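You operate a simulated robot arm through the tools that you are given. There is no shell and no other tool.

The job below is to be done with a simulated robot arm. You get a single attempt, and the scene is never put back.

JOB
Leak-test the three cups and stand the leaking one in the leaker tray.
Fine: the cups on the pads, no other; a leaker wets its pad; fill each to its line or a little over, park the nozzle, wait for DONE before you lift a cup; spill nothing. Set down upright: paper cup.

The check looks at the end state, three seconds after you hand in, the way a careful person would. Anything else that was tipped, shoved, dropped, spilled or broken makes it a failure.

ROBOT AND FRAMES
A 6-joint arm with a two-finger gripper, fixed in place. Base frame: the origin is on the floor under the middle of its stand, x ahead of it, y to its left, z up; the work surface is at about z = 806. Units: mm, degrees, N and s.
With the tool pointing down near the work surface it reaches from about 100 to 840 mm from the base axis. Its first joint turns from -166.0 to 166.0 degrees. Payload 1.66 kg.
The tool frame sits at the grasp point between the pads (the TCP): z along the fingers, y along the line on which they close. The tips reach 16 mm beyond it. The gripper opens to 111 mm; its body begins 104 mm behind the TCP.
Orientation is that of the tool frame in the base frame, as a unit quaternion [x, y, z, w]. With the fingers straight down and closing along the base's y, the tool's x points along the base's -x, its y along +y and its z along -z.

CONTROLS
- The arm moves only by the tool send_rows. Its argument "rows" is one flat list of numbers, 7 for each row, row after row: the turn, a rotation vector about the tool's x, y, z in degrees, then the shift along the tool's x, y, z in mm, then the gripper command, from -1 (shut) to 1 (fully open), values between in proportion. In form: [ax, ay, az, dx, dy, dz, hand, ax, ay, az, dx, dy, dz, hand, ...]. A call has 1 to 20 rows; each row is the pose to reach, as a shift and turn from the pose commanded when the call began, along the tool's axes at that moment. Rows are played at 5 a second. More than 50 mm and 8.6 degrees between two rows, or a gripper value outside its range, and nothing of the call is played. A pose out of reach is approached as far as the arm can. The call stops where the force on the tool passes 90 N (or 10 N more than at its start, if that is more) or the arm is blocked; 0.2 s more then pass. Each finger travels about 169.8 mm/s and halts on what it meets, pressing with about 26 N; the grip force reading is that of the motor and also rises with nothing between the fingers. The clock runs only during rows and for 0.2 s after the last one: add rows that repeat a pose to give the fingers time. The reply holds the time, the measured pose of the TCP, the force on the tool along the base axes, the opening and the grip force, in the units named above and with some noise, with the torque about the TCP (base axes, N m) and any sound that the robot's microphone picked up, and new pictures: "show" is both (left out), scene, wrist or none.
- Cameras (640 x 400 px; columns grow to the right, rows downward): "scene" is fixed at [399.5, -499.9, 1583.7]; the picture's right is [0.88, -0.48, 0.00], its down [-0.34, -0.62, -0.71] and it looks along [0.34, 0.62, -0.70] (base axes); focal length 291 px, centre (320, 200). "wrist" rides on the gripper at [70, 13, -143] in the tool frame; the picture's right is [-0.19, 0.98, 0.00], its down [-0.87, -0.17, -0.47] and it looks along [-0.46, -0.09, 0.88] (tool axes); focal length 230 px, centre (320, 200). There is no depth. A picture from a camera that has moved, and an enlarged one, comes with that camera's place and axes in the base frame and with its lens.
- slide_trunk(by): moves the trunk up (or, below 0, down) by that many mm; the arm rides with it, the base frame stays. It gives what a move gives, with no picture.
- enlarge(camera, box): a new picture of the part [left, top, right, bottom] of that camera's present view, enlarged. No time passes.
- hand_in(): hands the job in; it is judged then, once.

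Places have to be worked out from the pictures, the camera data and where the tool is seen. Open the gripper and draw the arm clear of the work before you hand the job in, unless the task says otherwise.

The tools are called after "Call:" as name(argument=value, ...) on one line, values as JSON. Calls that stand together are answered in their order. send_rows: Moves the arm, as the interface text tells. Its arguments: {"type":"object","properties":{"rows":{"type":"array","items":{"type":"number"}},"show":{"type":"string","enum":["both","scene","wrist","none"]}},"required":["rows"]} The other tools are called the same way: slide_trunk (by) moves the trunk up or down; enlarge (camera, box) takes an enlarged picture of a part of a camera's view; hand_in () hands the job in.

At the start:

```text
time: 0.0
tool_pos: [491.8, 136.7, 1214.6]
ee_rot: [0.0, 1.0, 0.0, 0.0]
wrist_force: [-0.6, 0.6, 0.3]
ft_torque: [0.01, 0.0, -0.01]
opening: 111.0
grip_force: 0.2
trunk travel left (down, up): [-100.0, 490.0]
```

scene: 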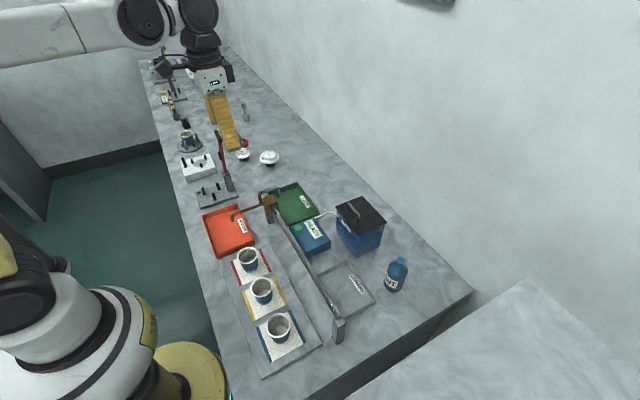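
wrist: 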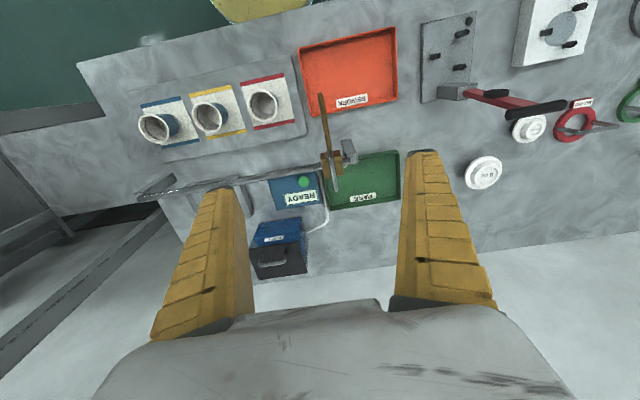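

The pictures show three cups on coloured pads, a swing-like nozzle on a rail, trays (orange, green, clear) and a READY panel. I'll enlarge several regions to read the labels and understand the mechanism.

Call:
enlarge(camera="scene", box=[190, 180, 350, 280])

Call:
enlarge(camera="scene", box=[210, 240, 370, 380])

Call:
enlarge(camera="scene", box=[280, 180, 440, 320])

Call:
enlarge(camera="wrist", box=[240, 20, 420, 280])

Call:
enlarge(camera="wrist", box=[80, 50, 320, 200])

Call:
enlarge(camera="wrist", box=[400, 0, 640, 200])

Call:
enlarge(camera="scene", box=[140, 50, 300, 210])

```text
4.00 times, centred on (270, 230) of scene
camera zoom: at [399.5, -499.9, 1583.7], right [0.88, -0.48, 0.0], down [-0.34, -0.62, -0.71], along [0.34, 0.62, -0.7], focal length 1163 px, centre (520, 80)
```

zoom: 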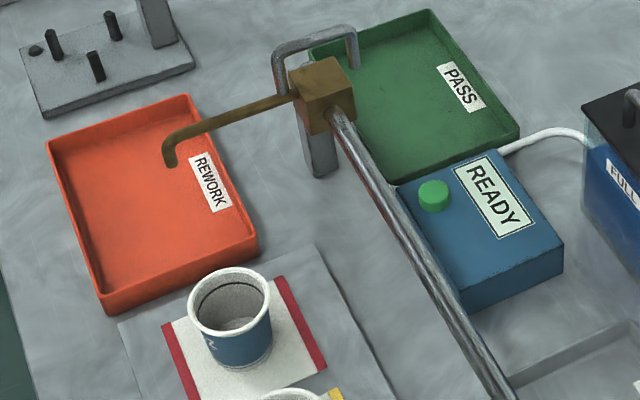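

```text
2.86 times, centred on (290, 310) of scene
camera zoom: at [399.5, -499.9, 1583.7], right [0.88, -0.48, 0.0], down [-0.34, -0.62, -0.71], along [0.34, 0.62, -0.7], focal length 830 px, centre (406, -114)
```

zoom: 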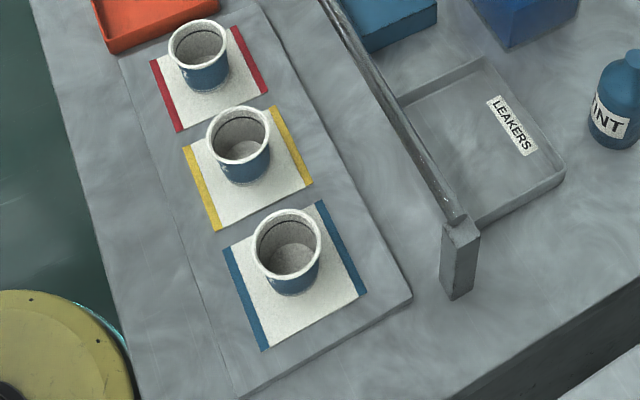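

```text
2.86 times, centred on (360, 250) of scene
camera zoom: at [399.5, -499.9, 1583.7], right [0.88, -0.48, 0.0], down [-0.34, -0.62, -0.71], along [0.34, 0.62, -0.7], focal length 830 px, centre (206, 57)
```

zoom: 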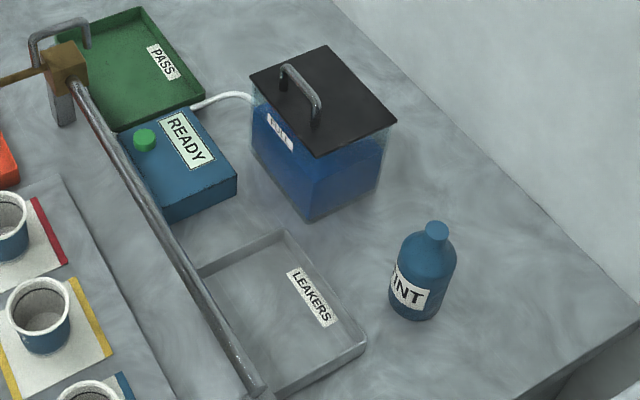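

```text
1.54 times, centred on (330, 150) of wrist
camera zoom: at [422.2, 149.5, 1358.9], right [0.19, 0.98, 0.0], down [0.87, -0.17, 0.47], along [0.46, -0.09, -0.88], focal length 354 px, centre (305, 277)
```

zoom: 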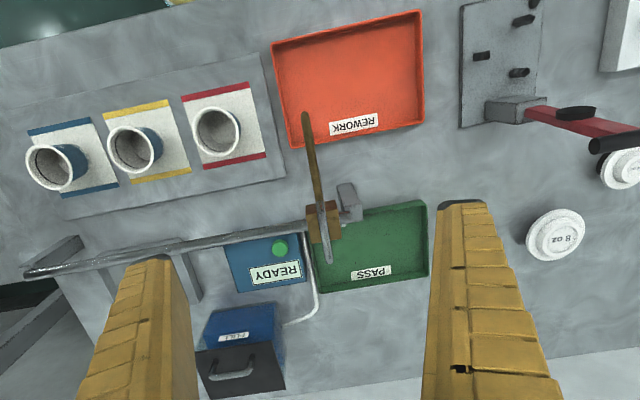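

```text
2.67 times, centred on (200, 125) of wrist
camera zoom: at [422.2, 149.5, 1358.9], right [0.19, 0.98, 0.0], down [0.87, -0.17, 0.47], along [0.46, -0.09, -0.88], focal length 614 px, centre (640, 400)
```

zoom: 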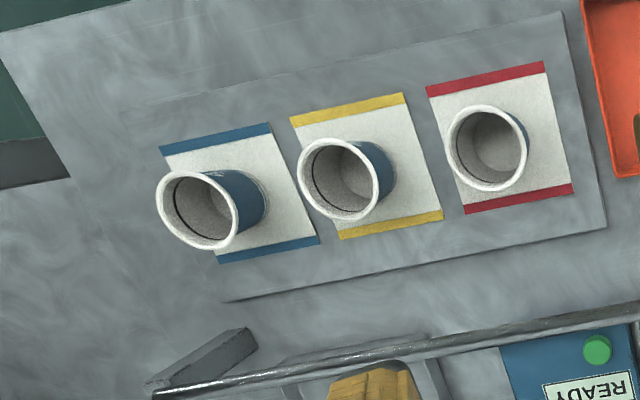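

```text
2.00 times, centred on (520, 100) of wrist
camera zoom: at [422.2, 149.5, 1358.9], right [0.19, 0.98, 0.0], down [0.87, -0.17, 0.47], along [0.46, -0.09, -0.88], focal length 460 px, centre (-80, 400)
```

zoom: 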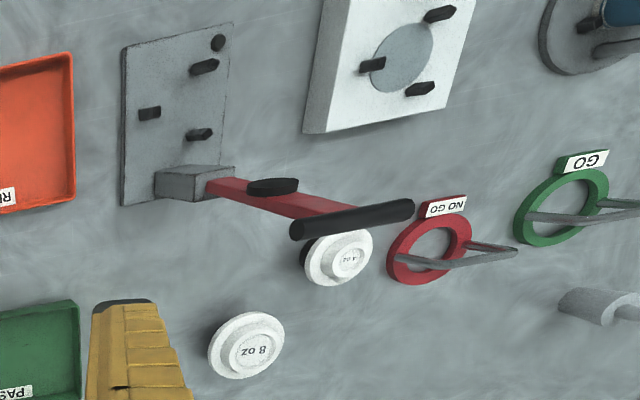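

```text
2.50 times, centred on (220, 130) of scene
camera zoom: at [399.5, -499.9, 1583.7], right [0.88, -0.48, 0.0], down [-0.34, -0.62, -0.71], along [0.34, 0.62, -0.7], focal length 727 px, centre (570, 375)
```

zoom: 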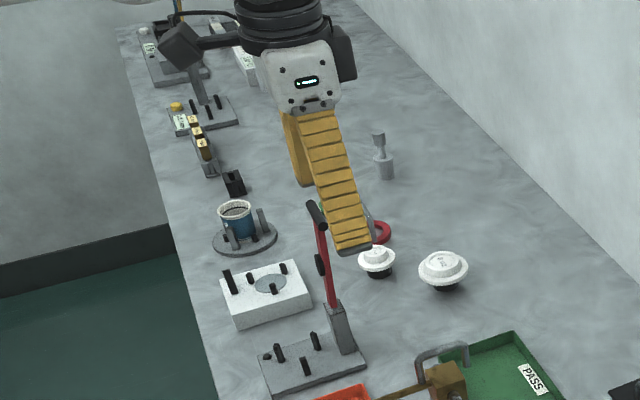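

The rail seems to run along y at x≈573, z≈928, with the nozzle carriage parked near y≈143 and cups at about y = 30, -85, -199 (x≈449). I'll zoom in tighter on the carriage, button and cup interiors before moving.

Call:
enlarge(camera="scene", box=[225, 180, 305, 230])

Call:
enlarge(camera="wrist", box=[260, 80, 400, 220])

Call:
enlarge(camera="scene", box=[225, 240, 305, 310])

Call:
enlarge(camera="scene", box=[250, 295, 330, 365])

Call:
enlarge(camera="wrist", box=[230, 160, 350, 280])

```text
8.00 times, centred on (265, 205) of scene
camera zoom: at [399.5, -499.9, 1583.7], right [0.88, -0.48, 0.0], down [-0.34, -0.62, -0.71], along [0.34, 0.62, -0.7], focal length 2326 px, centre (760, 160)
```

zoom: 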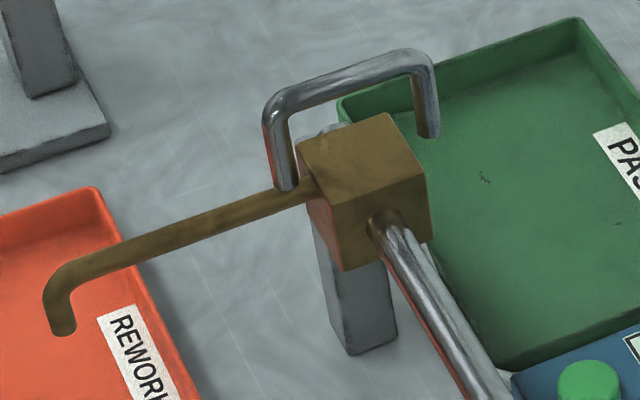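

```text
2.86 times, centred on (330, 150) of wrist
camera zoom: at [422.2, 149.5, 1358.9], right [0.19, 0.98, 0.0], down [0.87, -0.17, 0.47], along [0.46, -0.09, -0.88], focal length 657 px, centre (291, 343)
```

zoom: 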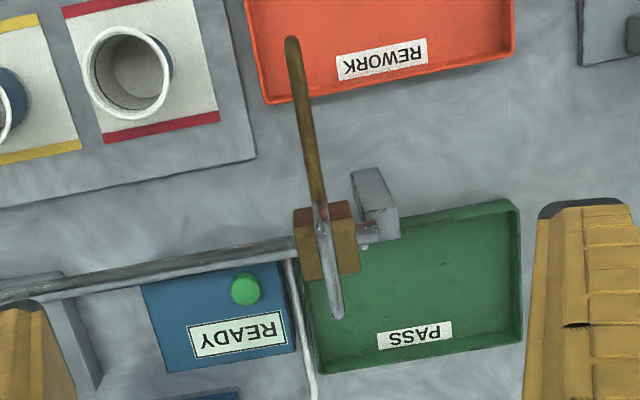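

```text
5.71 times, centred on (265, 275) of scene
camera zoom: at [399.5, -499.9, 1583.7], right [0.88, -0.48, 0.0], down [-0.34, -0.62, -0.71], along [0.34, 0.62, -0.7], focal length 1661 px, centre (634, -229)
```

zoom: 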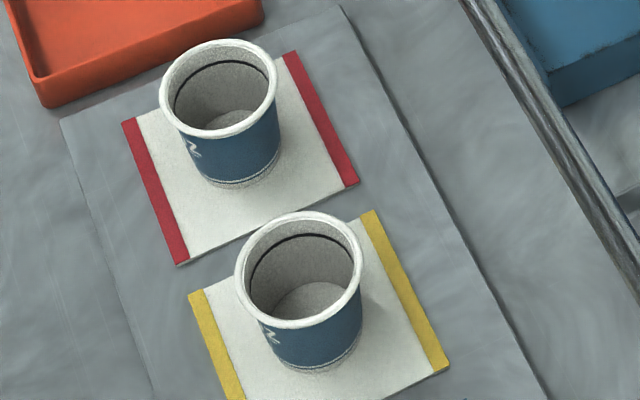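

```text
5.71 times, centred on (290, 330) of scene
camera zoom: at [399.5, -499.9, 1583.7], right [0.88, -0.48, 0.0], down [-0.34, -0.62, -0.71], along [0.34, 0.62, -0.7], focal length 1661 px, centre (491, -543)
```

zoom: 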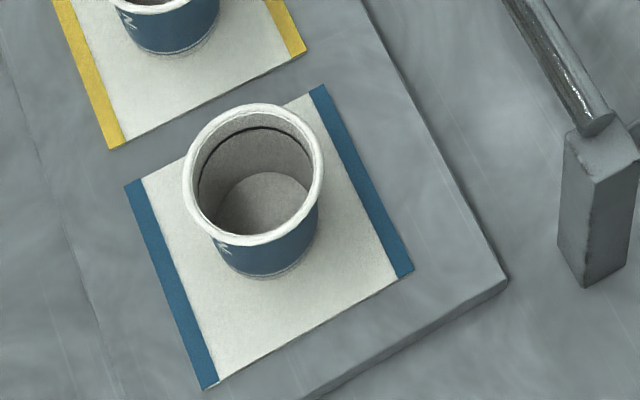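

```text
3.33 times, centred on (290, 220) of wrist
camera zoom: at [422.2, 149.5, 1358.9], right [0.19, 0.98, 0.0], down [0.87, -0.17, 0.47], along [0.46, -0.09, -0.88], focal length 767 px, centre (420, 133)
```

zoom: 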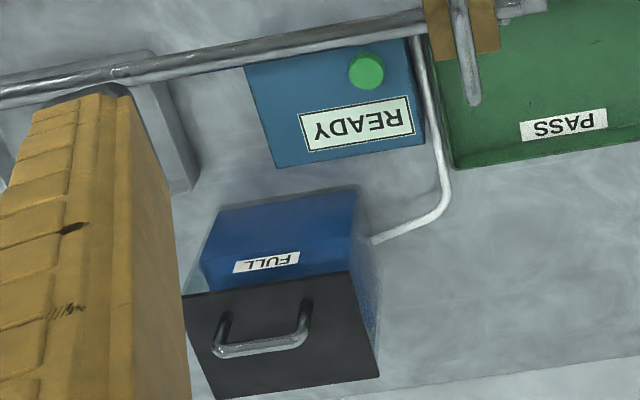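

The handle is an inverted U whose bar runs along x (≈543–603) at y≈144, z≈987 on top of the carriage. I'll move above it with the present orientation (fingers closing along y), stopping about 60 mm above to check alignment.

Call:
send_rows(rows=[0, 0, 0, -20, 2, 30, 1, 0, 0, 0, -40, 4, 60, 0.5, 0, 0, 0, -60, 6, 90, 0, 0, 0, 0, -81, 7, 115, -0.2, 0, 0, 0, -81, 7, 115, -0.2], show="both")

```text
time: 1.2
tool_pos: [574.0, 144.0, 1099.5]
ee_rot: [-0.001, 1.0, 0.0, 0.0]
wrist_force: [0.0, -0.4, -0.8]
ft_torque: [0.01, 0.03, 0.0]
opening: 46.7
grip_force: 1.0
trunk travel left (down, up): [-100.0, 490.0]
camera wrist: at [504.7, 155.9, 1243.7], right [0.19, 0.98, 0.0], down [0.87, -0.17, 0.47], along [0.46, -0.09, -0.88], focal length 230 px, centre (320, 200)
```

scene: 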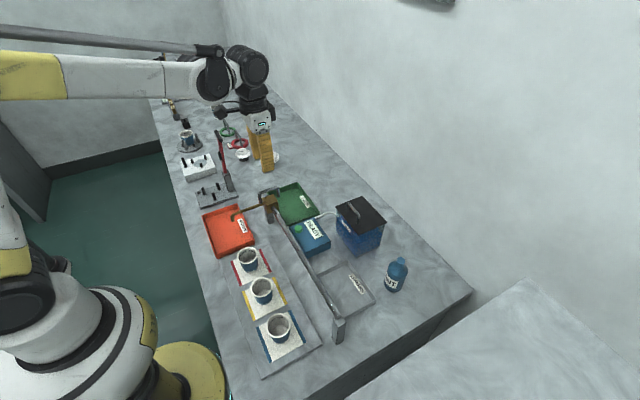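
wrist: 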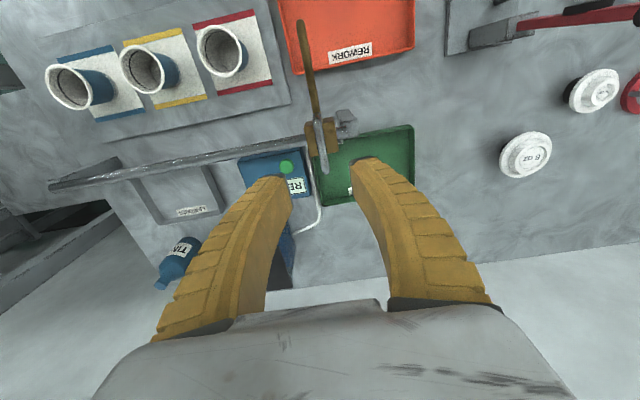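

Handle bar appears at (315–326, 122–172) in the wrist picture, which matches a point straight below the TCP. Enlarging to confirm before descending.

Call:
enlarge(camera="wrist", box=[240, 80, 400, 210])

Call:
enlarge(camera="scene", box=[220, 130, 320, 230])

```text
3.08 times, centred on (320, 145) of wrist
camera zoom: at [504.7, 155.9, 1243.7], right [0.19, 0.98, 0.0], down [0.87, -0.17, 0.47], along [0.46, -0.09, -0.88], focal length 708 px, centre (320, 369)
```

zoom: 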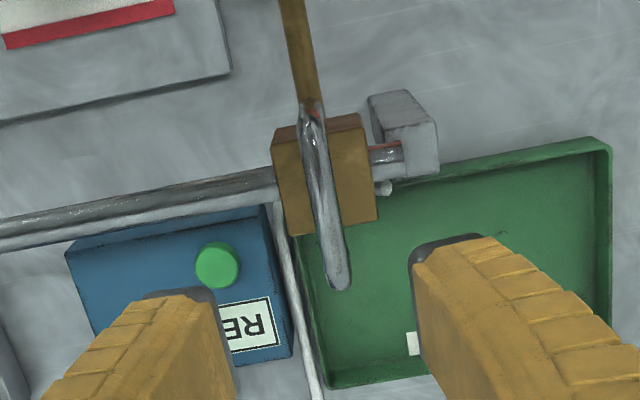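

```text
4.00 times, centred on (270, 180) of scene
camera zoom: at [399.5, -499.9, 1583.7], right [0.88, -0.48, 0.0], down [-0.34, -0.62, -0.71], along [0.34, 0.62, -0.7], focal length 1163 px, centre (520, 280)
```

zoom: 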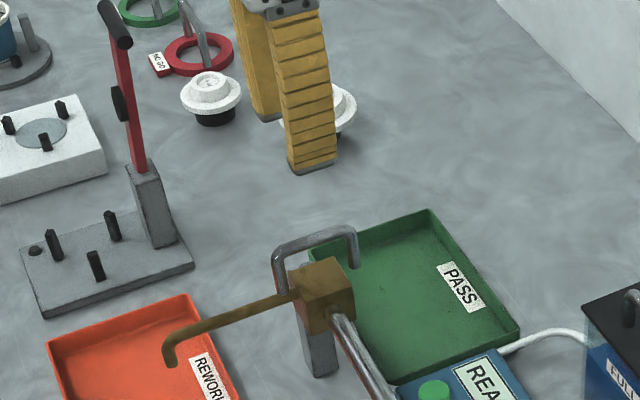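

The bar is right below the TCP (y≈144.6, x≈540–604, z≈987). I descend to TCP z≈985 with the fingers ~45 mm open, then close.

Call:
send_rows(rows=[0, 0, 0, 0, 0, 30, -0.2, 0, 0, 0, 0, 0.5, 60, -0.2, 0, 0, 0, 0, 0.5, 85, -0.2, 0, 0, 0, 0, 0.5, 105, -0.2, 0, 0, 0, 0, 0.5, 114, -0.2, 0, 0, 0, 0, 0.5, 114, -0.2], show="both")

Call:
enlarge(camera="scene", box=[220, 150, 320, 230])

```text
time: 2.6
tool_pos: [571.6, 145.0, 986.0]
ee_rot: [0.0, 1.0, 0.0, 0.0]
wrist_force: [0.1, -0.5, -0.1]
ft_torque: [0.01, -0.03, 0.0]
opening: 46.7
grip_force: 1.8
trunk travel left (down, up): [-100.0, 490.0]
camera wrist: at [503.3, 157.2, 1129.4], right [0.19, 0.98, 0.0], down [0.87, -0.17, 0.47], along [0.46, -0.09, -0.88], focal length 230 px, centre (320, 200)
```

scene: 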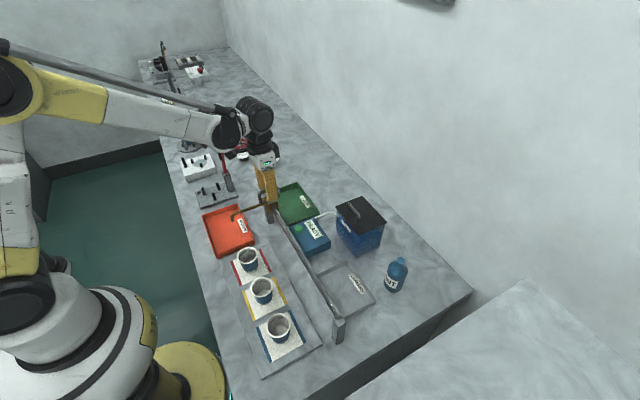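
wrist: 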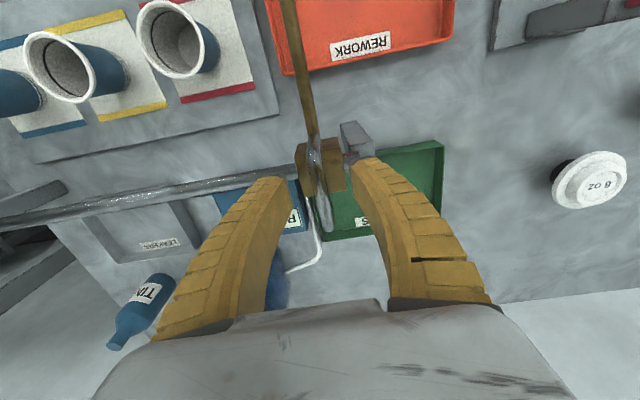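

```text
5.00 times, centred on (270, 190) of scene
camera zoom: at [399.5, -499.9, 1583.7], right [0.88, -0.48, 0.0], down [-0.34, -0.62, -0.71], along [0.34, 0.62, -0.7], focal length 1453 px, centre (570, 250)
```

zoom: 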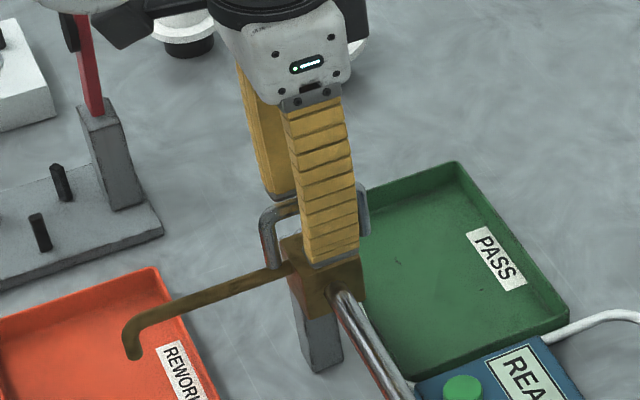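

The fingers straddle the handle bar well above the block. Closing now.

Call:
send_rows(rows=[0, 0, 0, 0, 0, 0, -0.6, 0, 0, 0, 0, 0, 0, -1, 0, 0, 0, 0, 0, 0, -1, 0, 0, 0, 0, 0, 0, -1], show="wrist")

```text
time: 3.6
tool_pos: [572.4, 144.8, 985.4]
ee_rot: [0.001, 1.0, 0.0, 0.0]
wrist_force: [-1.8, 0.6, -3.7]
ft_torque: [0.0, 0.04, 0.03]
opening: 8.2
grip_force: 34.1
trunk travel left (down, up): [-100.0, 490.0]
camera wrist: at [503.3, 157.2, 1129.5], right [0.19, 0.98, 0.0], down [0.87, -0.17, 0.47], along [0.46, -0.09, -0.88], focal length 230 px, centre (320, 200)
```

wrist: 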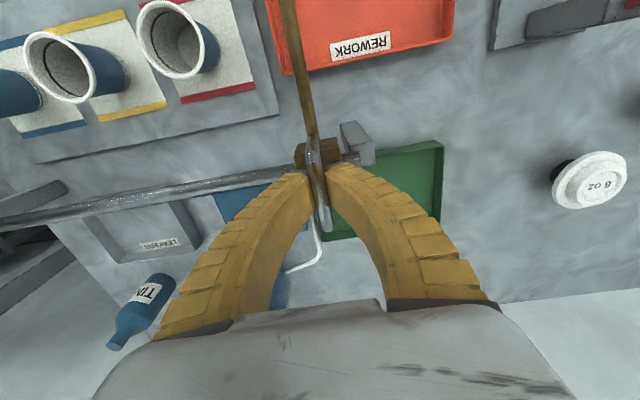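

Grip closed on the 8 mm bar. I slide the carriage slowly toward the yellow cup, first 60 mm as a test of friction.

Call:
send_rows(rows=[0, 0, 0, 0, -8, 0, -1, 0, 0, 0, 0, -20, 0, -1, 0, 0, 0, 0, -35, 0, -1, 0, 0, 0, 0, -50, 0, -1, 0, 0, 0, 0, -60, 0, -1, 0, 0, 0, 0, -60, 0, -1], show="scene")

Call:
enlarge(camera="scene", box=[200, 170, 340, 270])

```text
time: 5.0
tool_pos: [571.9, 83.5, 987.5]
ee_rot: [0.001, 1.0, 0.0, 0.0]
wrist_force: [-8.0, -1.1, -8.4]
ft_torque: [-0.05, 0.24, 0.05]
opening: 6.5
grip_force: 34.1
trunk travel left (down, up): [-100.0, 490.0]
```

scene: 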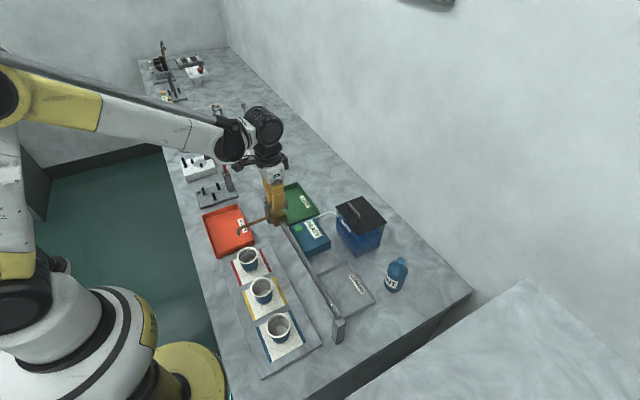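

```text
4.00 times, centred on (270, 220) of scene
camera zoom: at [399.5, -499.9, 1583.7], right [0.88, -0.48, 0.0], down [-0.34, -0.62, -0.71], along [0.34, 0.62, -0.7], focal length 1163 px, centre (520, 120)
```

zoom: 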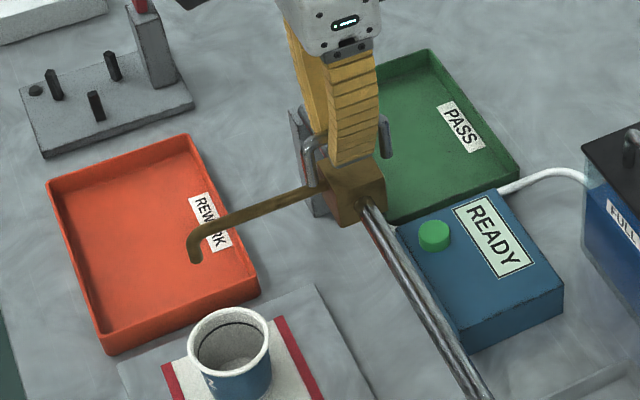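

The carriage slides freely and the tip follows the TCP's y (tip now ≈(448, 83)). Continuing to the yellow cup at y≈-85.

Call:
send_rows(rows=[0, 0, 0, 0, -10, 0, -1, 0, 0, 0, 0, -30, 0, -1, 0, 0, 0, 0, -50, 0, -1, 0, 0, 0, 0, -70, 0, -1, 0, 0, 0, 0, -90, 0, -1, 0, 0, 0, 0, -110, 0, -1, 0, 0, 0, 0, -130, 0, -1, 0, 0, 0, 0, -150, 0, -1, 0, 0, 0, 0, -162, 0, -1, 0, 0, 0, 0, -169, 0, -1, 0, 0, 0, 0, -169, 0, -1], show="both")

Call:
enlarge(camera="scene", box=[210, 200, 350, 300])

Call:
enlarge(camera="wrist", box=[200, 0, 440, 200])

```text
time: 7.4
tool_pos: [572.0, -83.4, 985.8]
ee_rot: [-0.001, 1.0, 0.001, -0.001]
wrist_force: [7.1, 0.9, -6.7]
ft_torque: [-0.01, -0.05, 0.0]
opening: 6.8
grip_force: 34.2
trunk travel left (down, up): [-100.0, 490.0]
camera wrist: at [503.4, -72.5, 1129.9], right [0.19, 0.98, 0.0], down [0.87, -0.17, 0.47], along [0.46, -0.09, -0.88], focal length 230 px, centre (320, 200)
```

scene: 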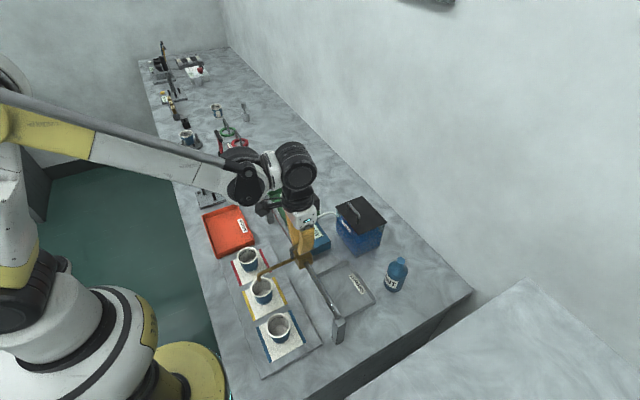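
wrist: 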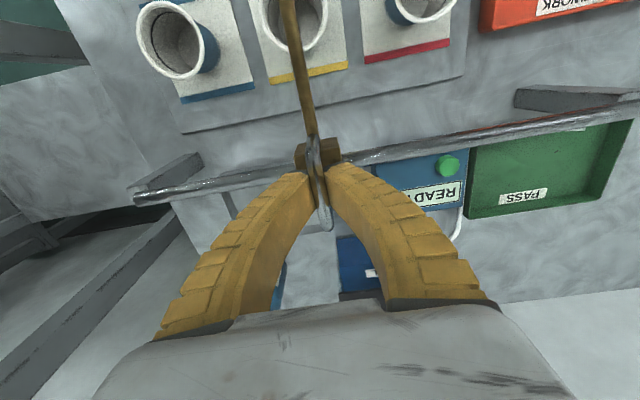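

```text
4.00 times, centred on (280, 250) of scene
camera zoom: at [399.5, -499.9, 1583.7], right [0.88, -0.48, 0.0], down [-0.34, -0.62, -0.71], along [0.34, 0.62, -0.7], focal length 1163 px, centre (480, 0)
```

zoom: 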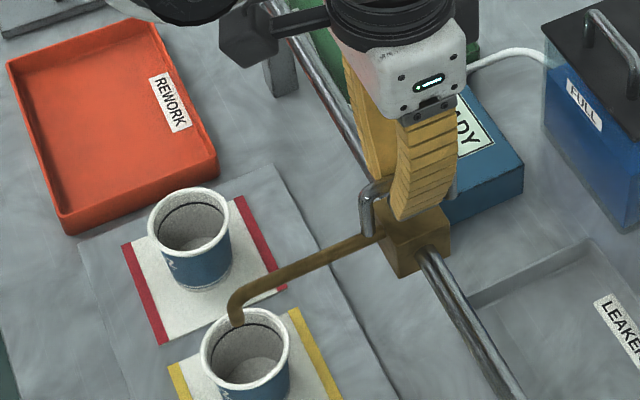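

```text
2.00 times, centred on (320, 100) of wrist
camera zoom: at [503.4, -72.5, 1129.9], right [0.19, 0.98, 0.0], down [0.87, -0.17, 0.47], along [0.46, -0.09, -0.88], focal length 460 px, centre (320, 400)
```

zoom: 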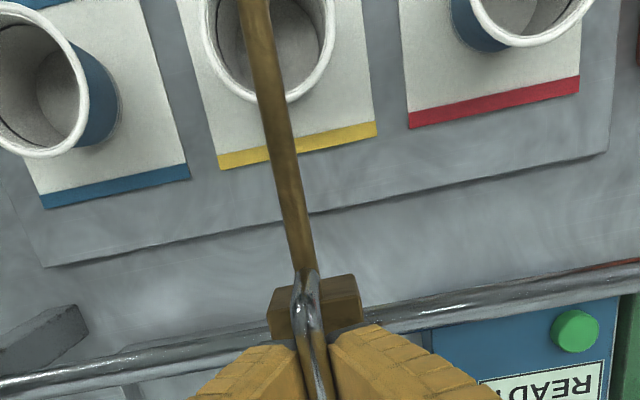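

The tip (≈448, -83, 913) sits over the yellow cup's centre (≈450, -83). Releasing the handle and rising clear.

Call:
send_rows(rows=[0, 0, 0, 0, 0, 0, -0.7, 0, 0, 0, 0, 0, 0, -0.3, 0, 0, 0, 0, 0, 0, -0.2, 0, 0, 0, 0, 0, -15, -0.2, 0, 0, 0, 0, 0, -40, -0.2, 0, 0, 0, 0, 0, -75, -0.2, 0, 0, 0, 0, 0, -95, -0.2], show="scene")

Call:
enlarge(camera="scene", box=[210, 200, 350, 300])

```text
time: 9.0
tool_pos: [572.2, -84.6, 1081.7]
ee_rot: [0.0, 1.0, 0.0, 0.0]
wrist_force: [-0.5, -0.4, 0.6]
ft_torque: [0.0, 0.0, 0.0]
opening: 46.6
grip_force: 1.1
trunk travel left (down, up): [-100.0, 490.0]
```

scene: 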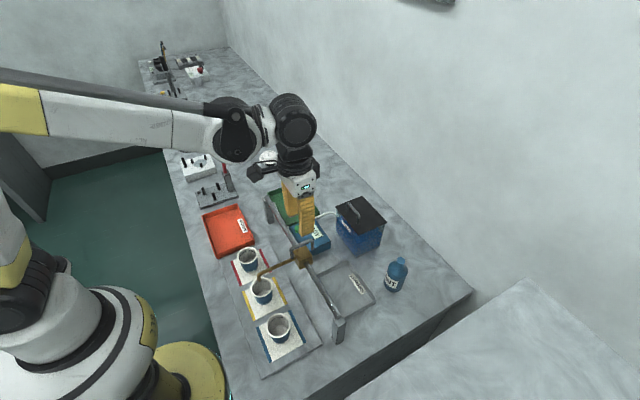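

```text
4.00 times, centred on (280, 250) of scene
camera zoom: at [399.5, -499.9, 1583.7], right [0.88, -0.48, 0.0], down [-0.34, -0.62, -0.71], along [0.34, 0.62, -0.7], focal length 1163 px, centre (480, 0)
```

zoom: 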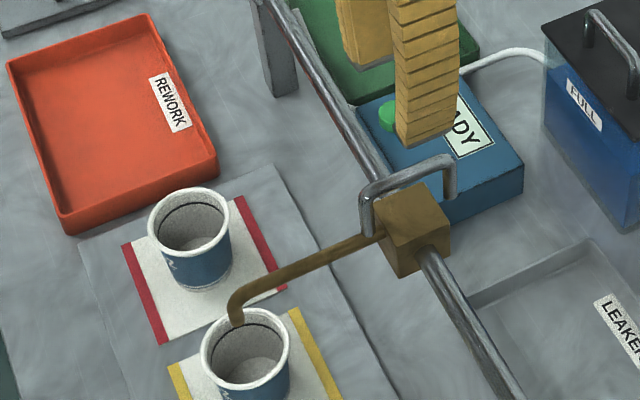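

The carriage stayed in place. Now moving above the green button (≈628, 70, 860) with the fingers closing, at safe height first.

Call:
send_rows(rows=[0, 0, 0, -15, 40, 0, -0.5, 0, 0, 0, -30, 80, 0, -0.8, 0, 0, 0, -45, 120, 0, -1, 0, 0, 0, -56, 154, 20, -1, 0, 0, 0, -56, 154, 60, -1, 0, 0, 0, -56, 154, 100, -1, 0, 0, 0, -56, 154, 140, -1, 0, 0, 0, -56, 154, 150, -1, 0, 0, 0, -56, 154, 150, -1], show="both")

Call:
enlarge(camera="wrist", box=[260, 110, 380, 210])

Call:
enlarge(camera="scene", box=[260, 170, 360, 270])

```text
time: 11.0
tool_pos: [627.5, 68.5, 930.9]
ee_rot: [-0.001, 1.0, 0.0, 0.0]
wrist_force: [0.6, 0.5, -0.4]
ft_torque: [0.02, -0.01, -0.01]
opening: 0.0
grip_force: 26.9
trunk travel left (down, up): [-100.0, 490.0]
camera wrist: at [558.0, 82.2, 1075.0], right [0.19, 0.98, 0.0], down [0.87, -0.17, 0.47], along [0.46, -0.09, -0.88], focal length 230 px, centre (320, 200)
```

scene: 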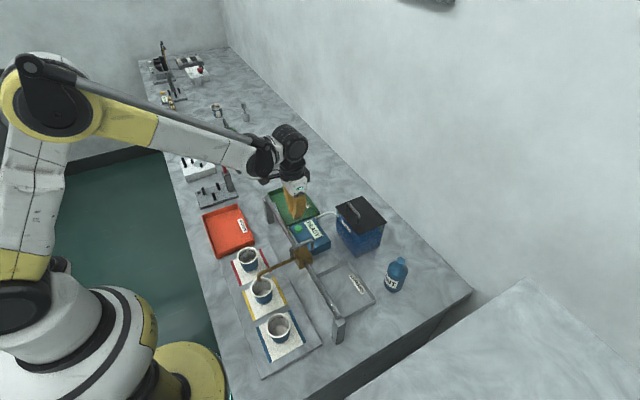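
wrist: 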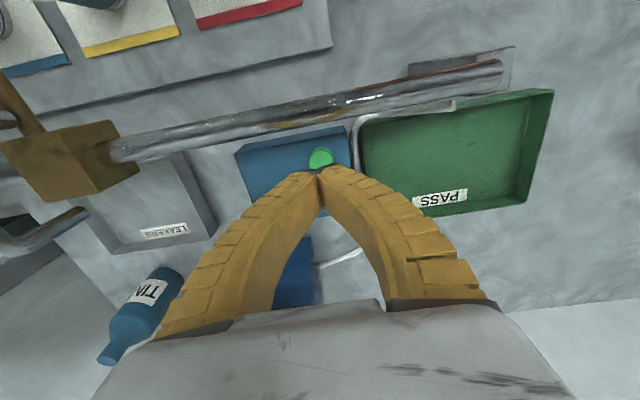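

```text
4.00 times, centred on (320, 160) of wrist
camera zoom: at [558.0, 82.2, 1075.0], right [0.19, 0.98, 0.0], down [0.87, -0.17, 0.47], along [0.46, -0.09, -0.88], focal length 920 px, centre (320, 360)
```

zoom: 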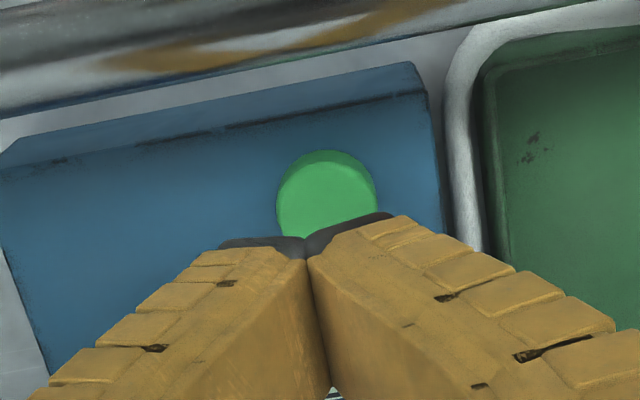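

```text
4.00 times, centred on (310, 220) of scene
camera zoom: at [399.5, -499.9, 1583.7], right [0.88, -0.48, 0.0], down [-0.34, -0.62, -0.71], along [0.34, 0.62, -0.7], focal length 1163 px, centre (360, 120)
```

zoom: 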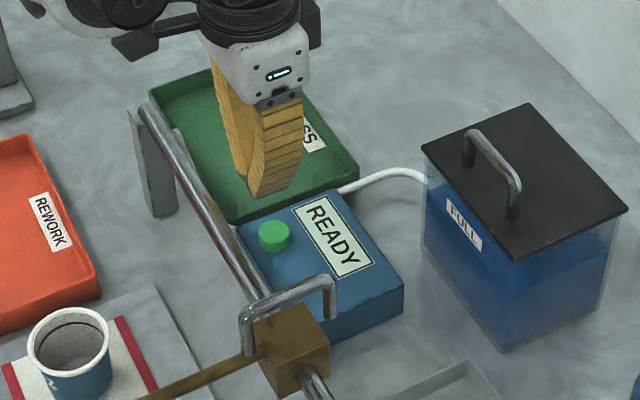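

The button centre works out at (628, 70, 860), right below the closed fingertips (tips at z≈915). I descend to ~4 mm above it and adjust y by +1.5.

Call:
send_rows(rows=[0, 0, 0, 0, 1.5, 20, -1, 0, 0, 0, 0, 1.5, 40, -1, 0, 0, 0, 0, 1.5, 50, -1, 0, 0, 0, 0, 1.5, 50, -1], show="both")

Call:
enlarge(camera="wrist", box=[260, 110, 380, 210])

Call:
enlarge(camera="scene", box=[220, 200, 360, 310])

```text
time: 12.0
tool_pos: [627.9, 69.7, 881.8]
ee_rot: [0.001, 1.0, -0.001, 0.0]
wrist_force: [-0.4, 0.0, -0.7]
ft_torque: [0.0, 0.04, -0.03]
opening: 0.0
grip_force: 26.0
trunk travel left (down, up): [-100.0, 490.0]
camera wrist: at [558.0, 83.2, 1025.1], right [0.19, 0.98, 0.0], down [0.87, -0.17, 0.47], along [0.46, -0.09, -0.88], focal length 230 px, centre (320, 200)
```

scene: 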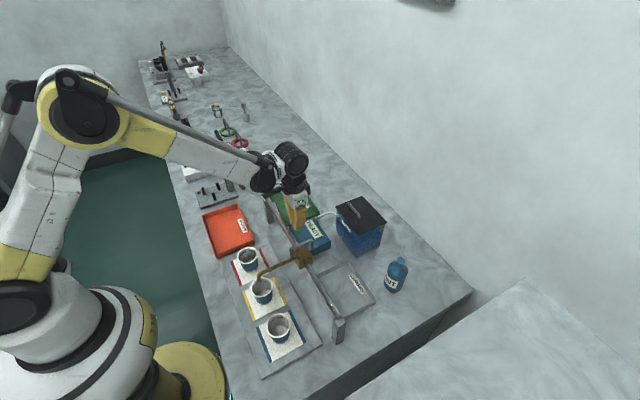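
wrist: 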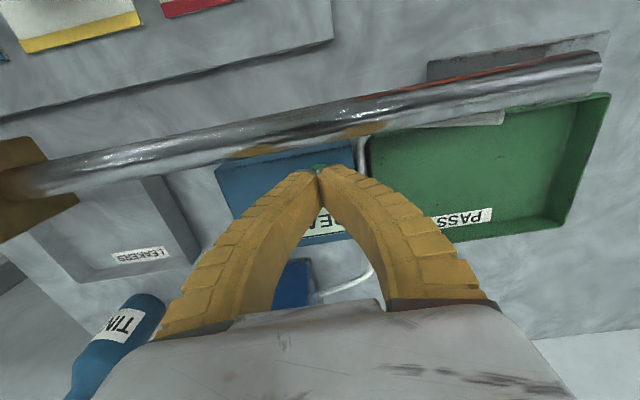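

```text
4.00 times, centred on (320, 160) of wrist
camera zoom: at [558.0, 83.2, 1025.1], right [0.19, 0.98, 0.0], down [0.87, -0.17, 0.47], along [0.46, -0.09, -0.88], focal length 920 px, centre (320, 360)
```

zoom: 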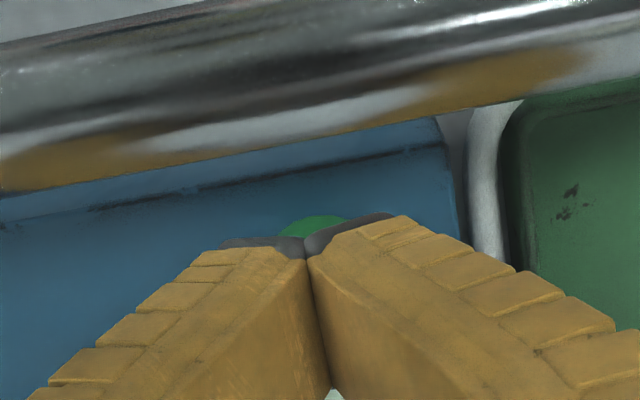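

```text
3.64 times, centred on (290, 255) of scene
camera zoom: at [399.5, -499.9, 1583.7], right [0.88, -0.48, 0.0], down [-0.34, -0.62, -0.71], along [0.34, 0.62, -0.7], focal length 1057 px, centre (429, 0)
```

zoom: 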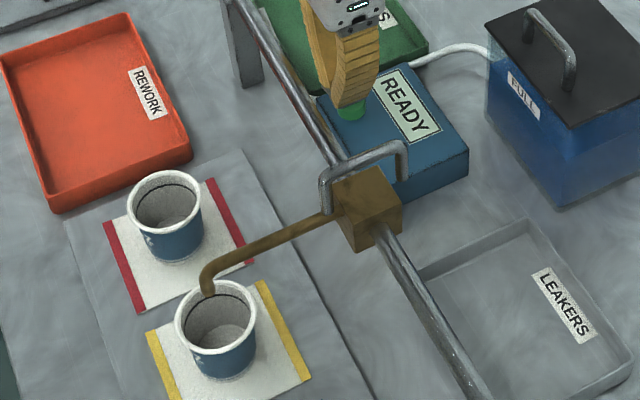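

Tips are just above the button. A short press: down ~8 mm for one row, then back up, and look at the reply.

Call:
send_rows(rows=[0, 0, 0, 0, 0, 5, -1, 0, 0, 0, 0, 0, 8, -1, 0, 0, 0, 0, 0, 0, -1], show="scene")

Call:
enlarge(camera="scene", box=[220, 200, 360, 310])

```text
time: 12.8
tool_pos: [627.0, 70.8, 881.9]
ee_rot: [0.0, 1.0, 0.0, 0.0]
wrist_force: [-0.2, -0.1, -0.1]
ft_torque: [-0.03, 0.02, -0.02]
opening: 0.0
grip_force: 25.6
trunk travel left (down, up): [-100.0, 490.0]
```

scene: 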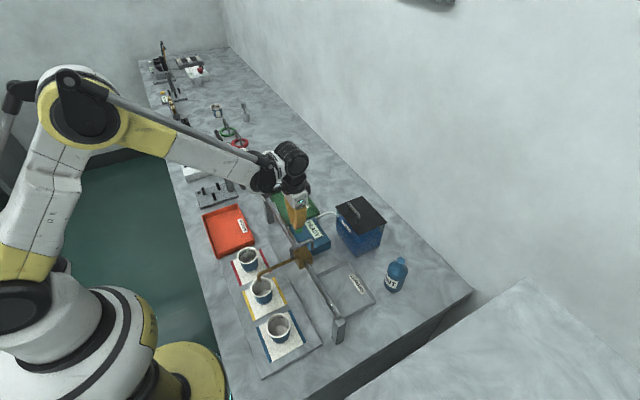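

```text
3.64 times, centred on (290, 255) of scene
camera zoom: at [399.5, -499.9, 1583.7], right [0.88, -0.48, 0.0], down [-0.34, -0.62, -0.71], along [0.34, 0.62, -0.7], focal length 1057 px, centre (429, 0)
```

zoom: 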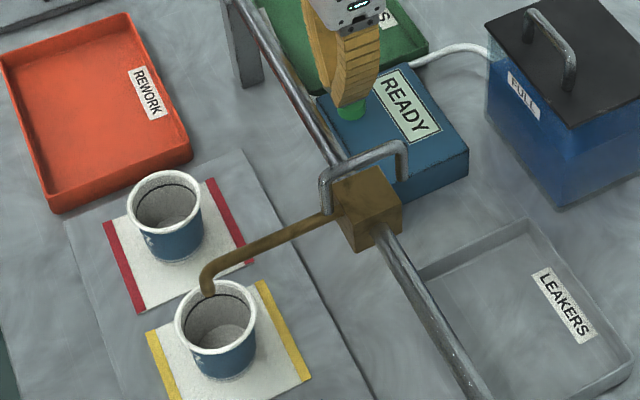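

No force or flow registered, so the tips likely didn't reach the button deep enough. Since time runs only during rows, I press down step by step and read the force.

Call:
send_rows(rows=[0, 0, 0, 0, 0, 8, -1, 0, 0, 0, 0, 0, 9, -1], show="none")

Call:
enlarge(camera="scene", box=[220, 200, 360, 310])

```text
time: 13.4
tool_pos: [628.1, 71.8, 873.7]
ee_rot: [0.0, 1.0, 0.001, 0.0]
wrist_force: [0.1, 0.2, -0.3]
ft_torque: [0.03, -0.03, 0.0]
opening: 0.1
grip_force: 26.6
trunk travel left (down, up): [-100.0, 490.0]
```

```text
3.64 times, centred on (290, 255) of scene
camera zoom: at [399.5, -499.9, 1583.7], right [0.88, -0.48, 0.0], down [-0.34, -0.62, -0.71], along [0.34, 0.62, -0.7], focal length 1057 px, centre (429, 0)
```

zoom: 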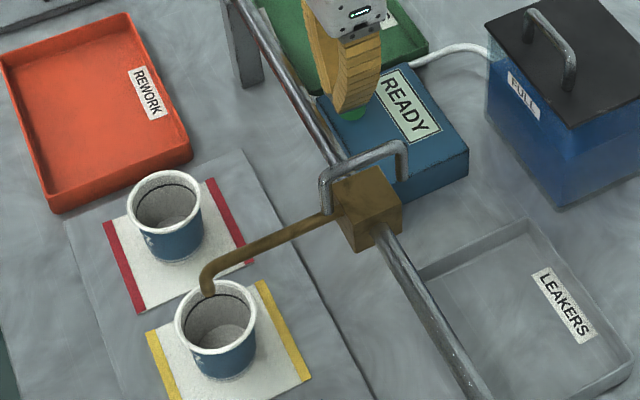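

Still no contact force at tips z≈858. Going lower in small increments.

Call:
send_rows(rows=[0, 0, 0, 0, -1, 2, -1, 0, 0, 0, 0, -1, 3, -1], show="none")

```text
time: 14.0
tool_pos: [630.3, 69.9, 869.4]
ee_rot: [0.0, 1.0, 0.0, 0.0]
wrist_force: [-1.0, -0.4, -0.2]
ft_torque: [-0.01, 0.01, -0.01]
opening: 0.0
grip_force: 26.1
trunk travel left (down, up): [-100.0, 490.0]
```

Call:
send_rows(rows=[0, 0, 0, 0, 0, 2, -1, 0, 0, 0, 0, 0, 3, -1], show="none")

Call:
enlarge(camera="scene", box=[220, 200, 360, 310])

```text
time: 14.6
tool_pos: [628.6, 70.6, 866.2]
ee_rot: [0.0, 1.0, 0.0, 0.0]
wrist_force: [-0.4, 0.1, 0.6]
ft_torque: [0.01, -0.03, 0.0]
opening: 0.3
grip_force: 26.7
trunk travel left (down, up): [-100.0, 490.0]
```

```text
3.64 times, centred on (290, 255) of scene
camera zoom: at [399.5, -499.9, 1583.7], right [0.88, -0.48, 0.0], down [-0.34, -0.62, -0.71], along [0.34, 0.62, -0.7], focal length 1057 px, centre (429, 0)
```

zoom: 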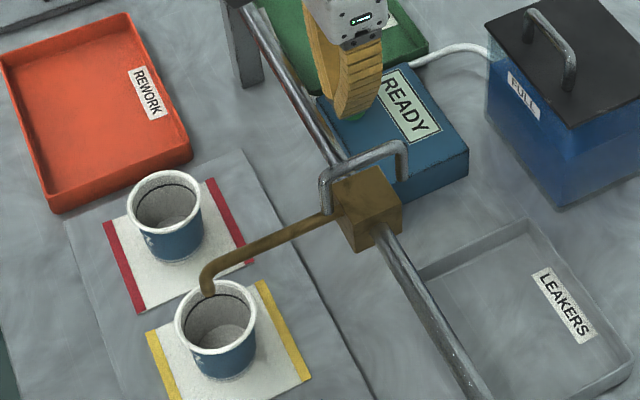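

Tips now at z≈850 and still free. Zooming on the button region to judge the remaining gap.

Call:
enlarge(camera="scene", box=[280, 210, 330, 250])

Call:
enlarge(camera="wrist", box=[280, 130, 360, 190])

```text
10.00 times, centred on (305, 230) of scene
camera zoom: at [399.5, -499.9, 1583.7], right [0.88, -0.48, 0.0], down [-0.34, -0.62, -0.71], along [0.34, 0.62, -0.7], focal length 2907 px, centre (470, -100)
```

zoom: 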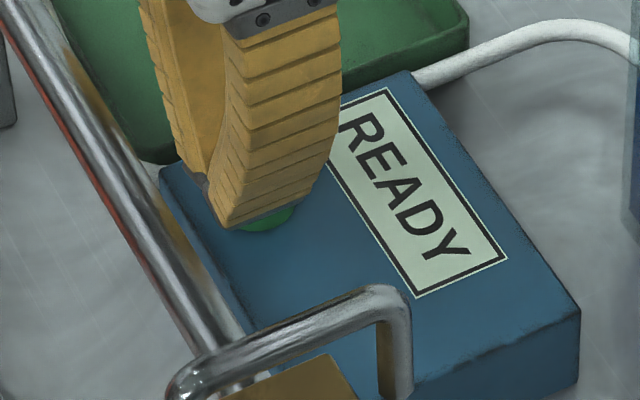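

```text
6.67 times, centred on (320, 160) of wrist
camera zoom: at [559.7, 82.5, 1010.1], right [0.19, 0.98, 0.0], down [0.87, -0.17, 0.47], along [0.46, -0.09, -0.88], focal length 1534 px, centre (320, 467)
```

zoom: 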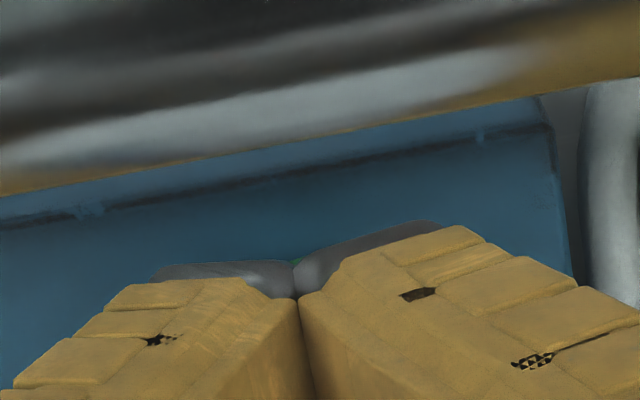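

The tips are practically touching the button top. Continuing down a couple of mm.

Call:
send_rows(rows=[0, 0, 0, 0, 0, 2, -1], show="none")

Call:
enlarge(camera="scene", box=[220, 200, 360, 310])

```text
time: 15.0
tool_pos: [628.8, 69.7, 864.4]
ee_rot: [-0.001, 1.0, 0.0, 0.0]
wrist_force: [0.1, -0.5, 2.0]
ft_torque: [-0.01, -0.04, -0.03]
opening: 6.0
grip_force: 28.3
trunk travel left (down, up): [-100.0, 490.0]
```

```text
3.64 times, centred on (290, 255) of scene
camera zoom: at [399.5, -499.9, 1583.7], right [0.88, -0.48, 0.0], down [-0.34, -0.62, -0.71], along [0.34, 0.62, -0.7], focal length 1057 px, centre (429, 0)
```

zoom: 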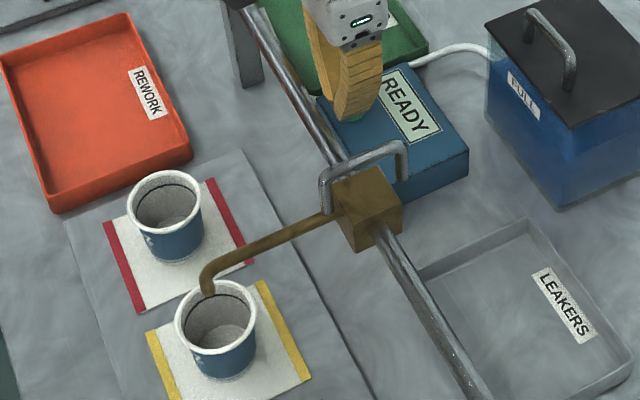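

Contact registered (Fz +2 N, fingers spread 6 mm). Press 2 mm further.

Call:
send_rows(rows=[0, 0, 0, 0, 0, 2, -1], show="none")

Call:
enlarge(camera="scene", box=[220, 200, 360, 310])

Call:
enlarge(camera="wrist", box=[280, 130, 360, 190])

```text
time: 15.4
tool_pos: [628.4, 69.8, 862.9]
ee_rot: [0.0, 1.0, 0.001, 0.0]
wrist_force: [1.0, 0.5, 2.0]
ft_torque: [0.0, -0.01, -0.02]
opening: 6.0
grip_force: 28.5
trunk travel left (down, up): [-100.0, 490.0]
```

```text
3.64 times, centred on (290, 255) of scene
camera zoom: at [399.5, -499.9, 1583.7], right [0.88, -0.48, 0.0], down [-0.34, -0.62, -0.71], along [0.34, 0.62, -0.7], focal length 1057 px, centre (429, 0)
```

zoom: 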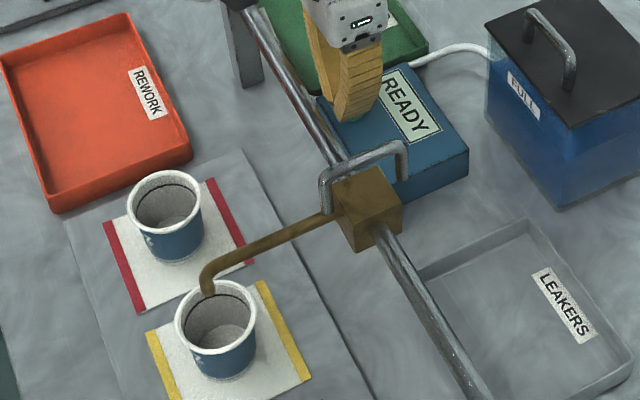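

```text
6.67 times, centred on (320, 160) of wrist
camera zoom: at [559.6, 82.3, 1006.5], right [0.19, 0.98, 0.0], down [0.87, -0.17, 0.47], along [0.46, -0.09, -0.88], focal length 1534 px, centre (320, 467)
```

zoom: 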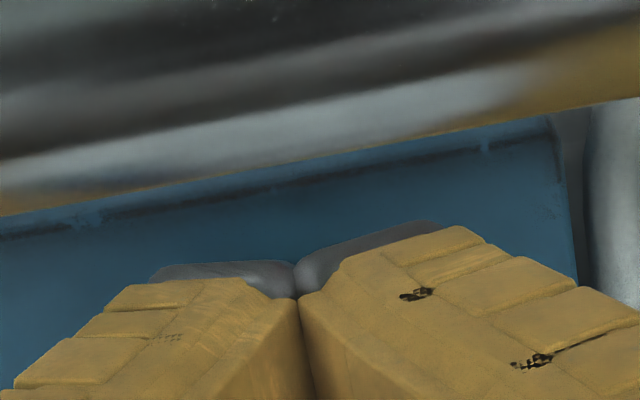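

Force is steady at 2 N (button spring), no flow yet visible. Pressing 2 mm more.

Call:
send_rows(rows=[0, 0, 0, 0, 0, 2, -1], show="none")

Call:
enlarge(camera="scene", box=[220, 200, 360, 310])

```text
time: 15.8
tool_pos: [629.2, 70.6, 860.6]
ee_rot: [0.0, 1.0, -0.001, -0.001]
wrist_force: [0.8, 0.6, 2.5]
ft_torque: [0.0, -0.01, 0.01]
opening: 6.1
grip_force: 29.2
trunk travel left (down, up): [-100.0, 490.0]
heard: click
```

```text
3.64 times, centred on (290, 255) of scene
camera zoom: at [399.5, -499.9, 1583.7], right [0.88, -0.48, 0.0], down [-0.34, -0.62, -0.71], along [0.34, 0.62, -0.7], focal length 1057 px, centre (429, 0)
```

zoom: 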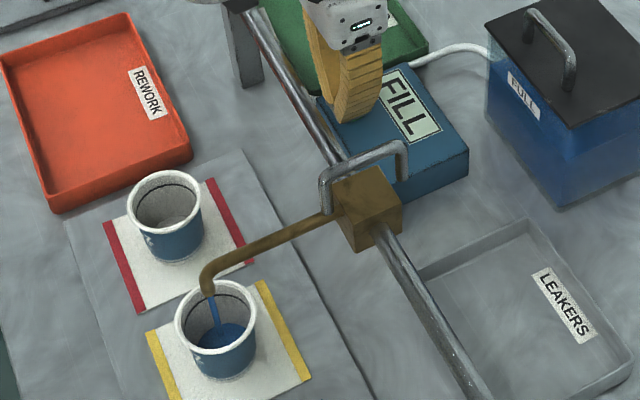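

Click heard, the display says FILL and liquid is flowing into the yellow cup. I check the level closely, keeping in mind time only passes during rows.

Call:
enlarge(camera="scene", box=[235, 265, 295, 310])

```text
8.89 times, centred on (265, 288) of scene
camera zoom: at [399.5, -499.9, 1583.7], right [0.88, -0.48, 0.0], down [-0.34, -0.62, -0.71], along [0.34, 0.62, -0.7], focal length 2584 px, centre (809, -578)
```

zoom: 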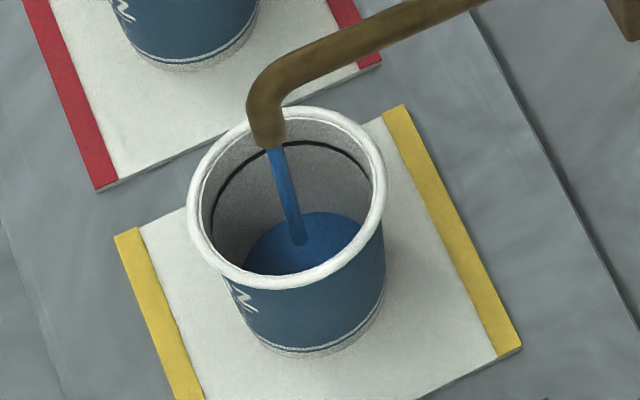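

Level is still low, with the line ~12 mm below the rim. Holding the button one more row and checking the rate.

Call:
send_rows(rows=[0, 0, 0, 0, 0, 0, -1], show="none")

Call:
enlarge(camera="scene", box=[235, 265, 295, 310])

```text
time: 16.2
tool_pos: [629.4, 68.9, 860.0]
ee_rot: [0.0, 1.0, 0.0, 0.0]
wrist_force: [0.6, 0.3, 2.0]
ft_torque: [0.01, 0.03, -0.01]
opening: 5.9
grip_force: 28.6
trunk travel left (down, up): [-100.0, 490.0]
```

```text
8.89 times, centred on (265, 288) of scene
camera zoom: at [399.5, -499.9, 1583.7], right [0.88, -0.48, 0.0], down [-0.34, -0.62, -0.71], along [0.34, 0.62, -0.7], focal length 2584 px, centre (809, -578)
```

zoom: 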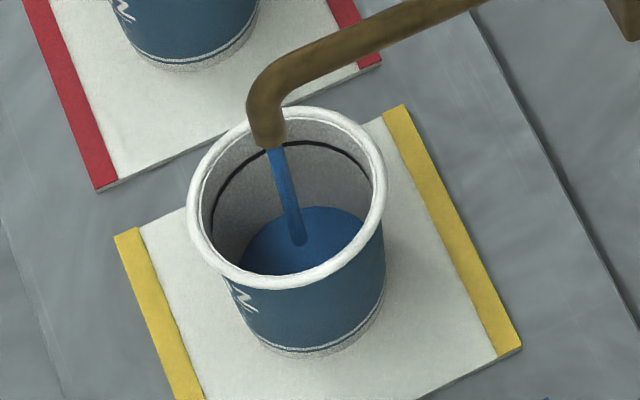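

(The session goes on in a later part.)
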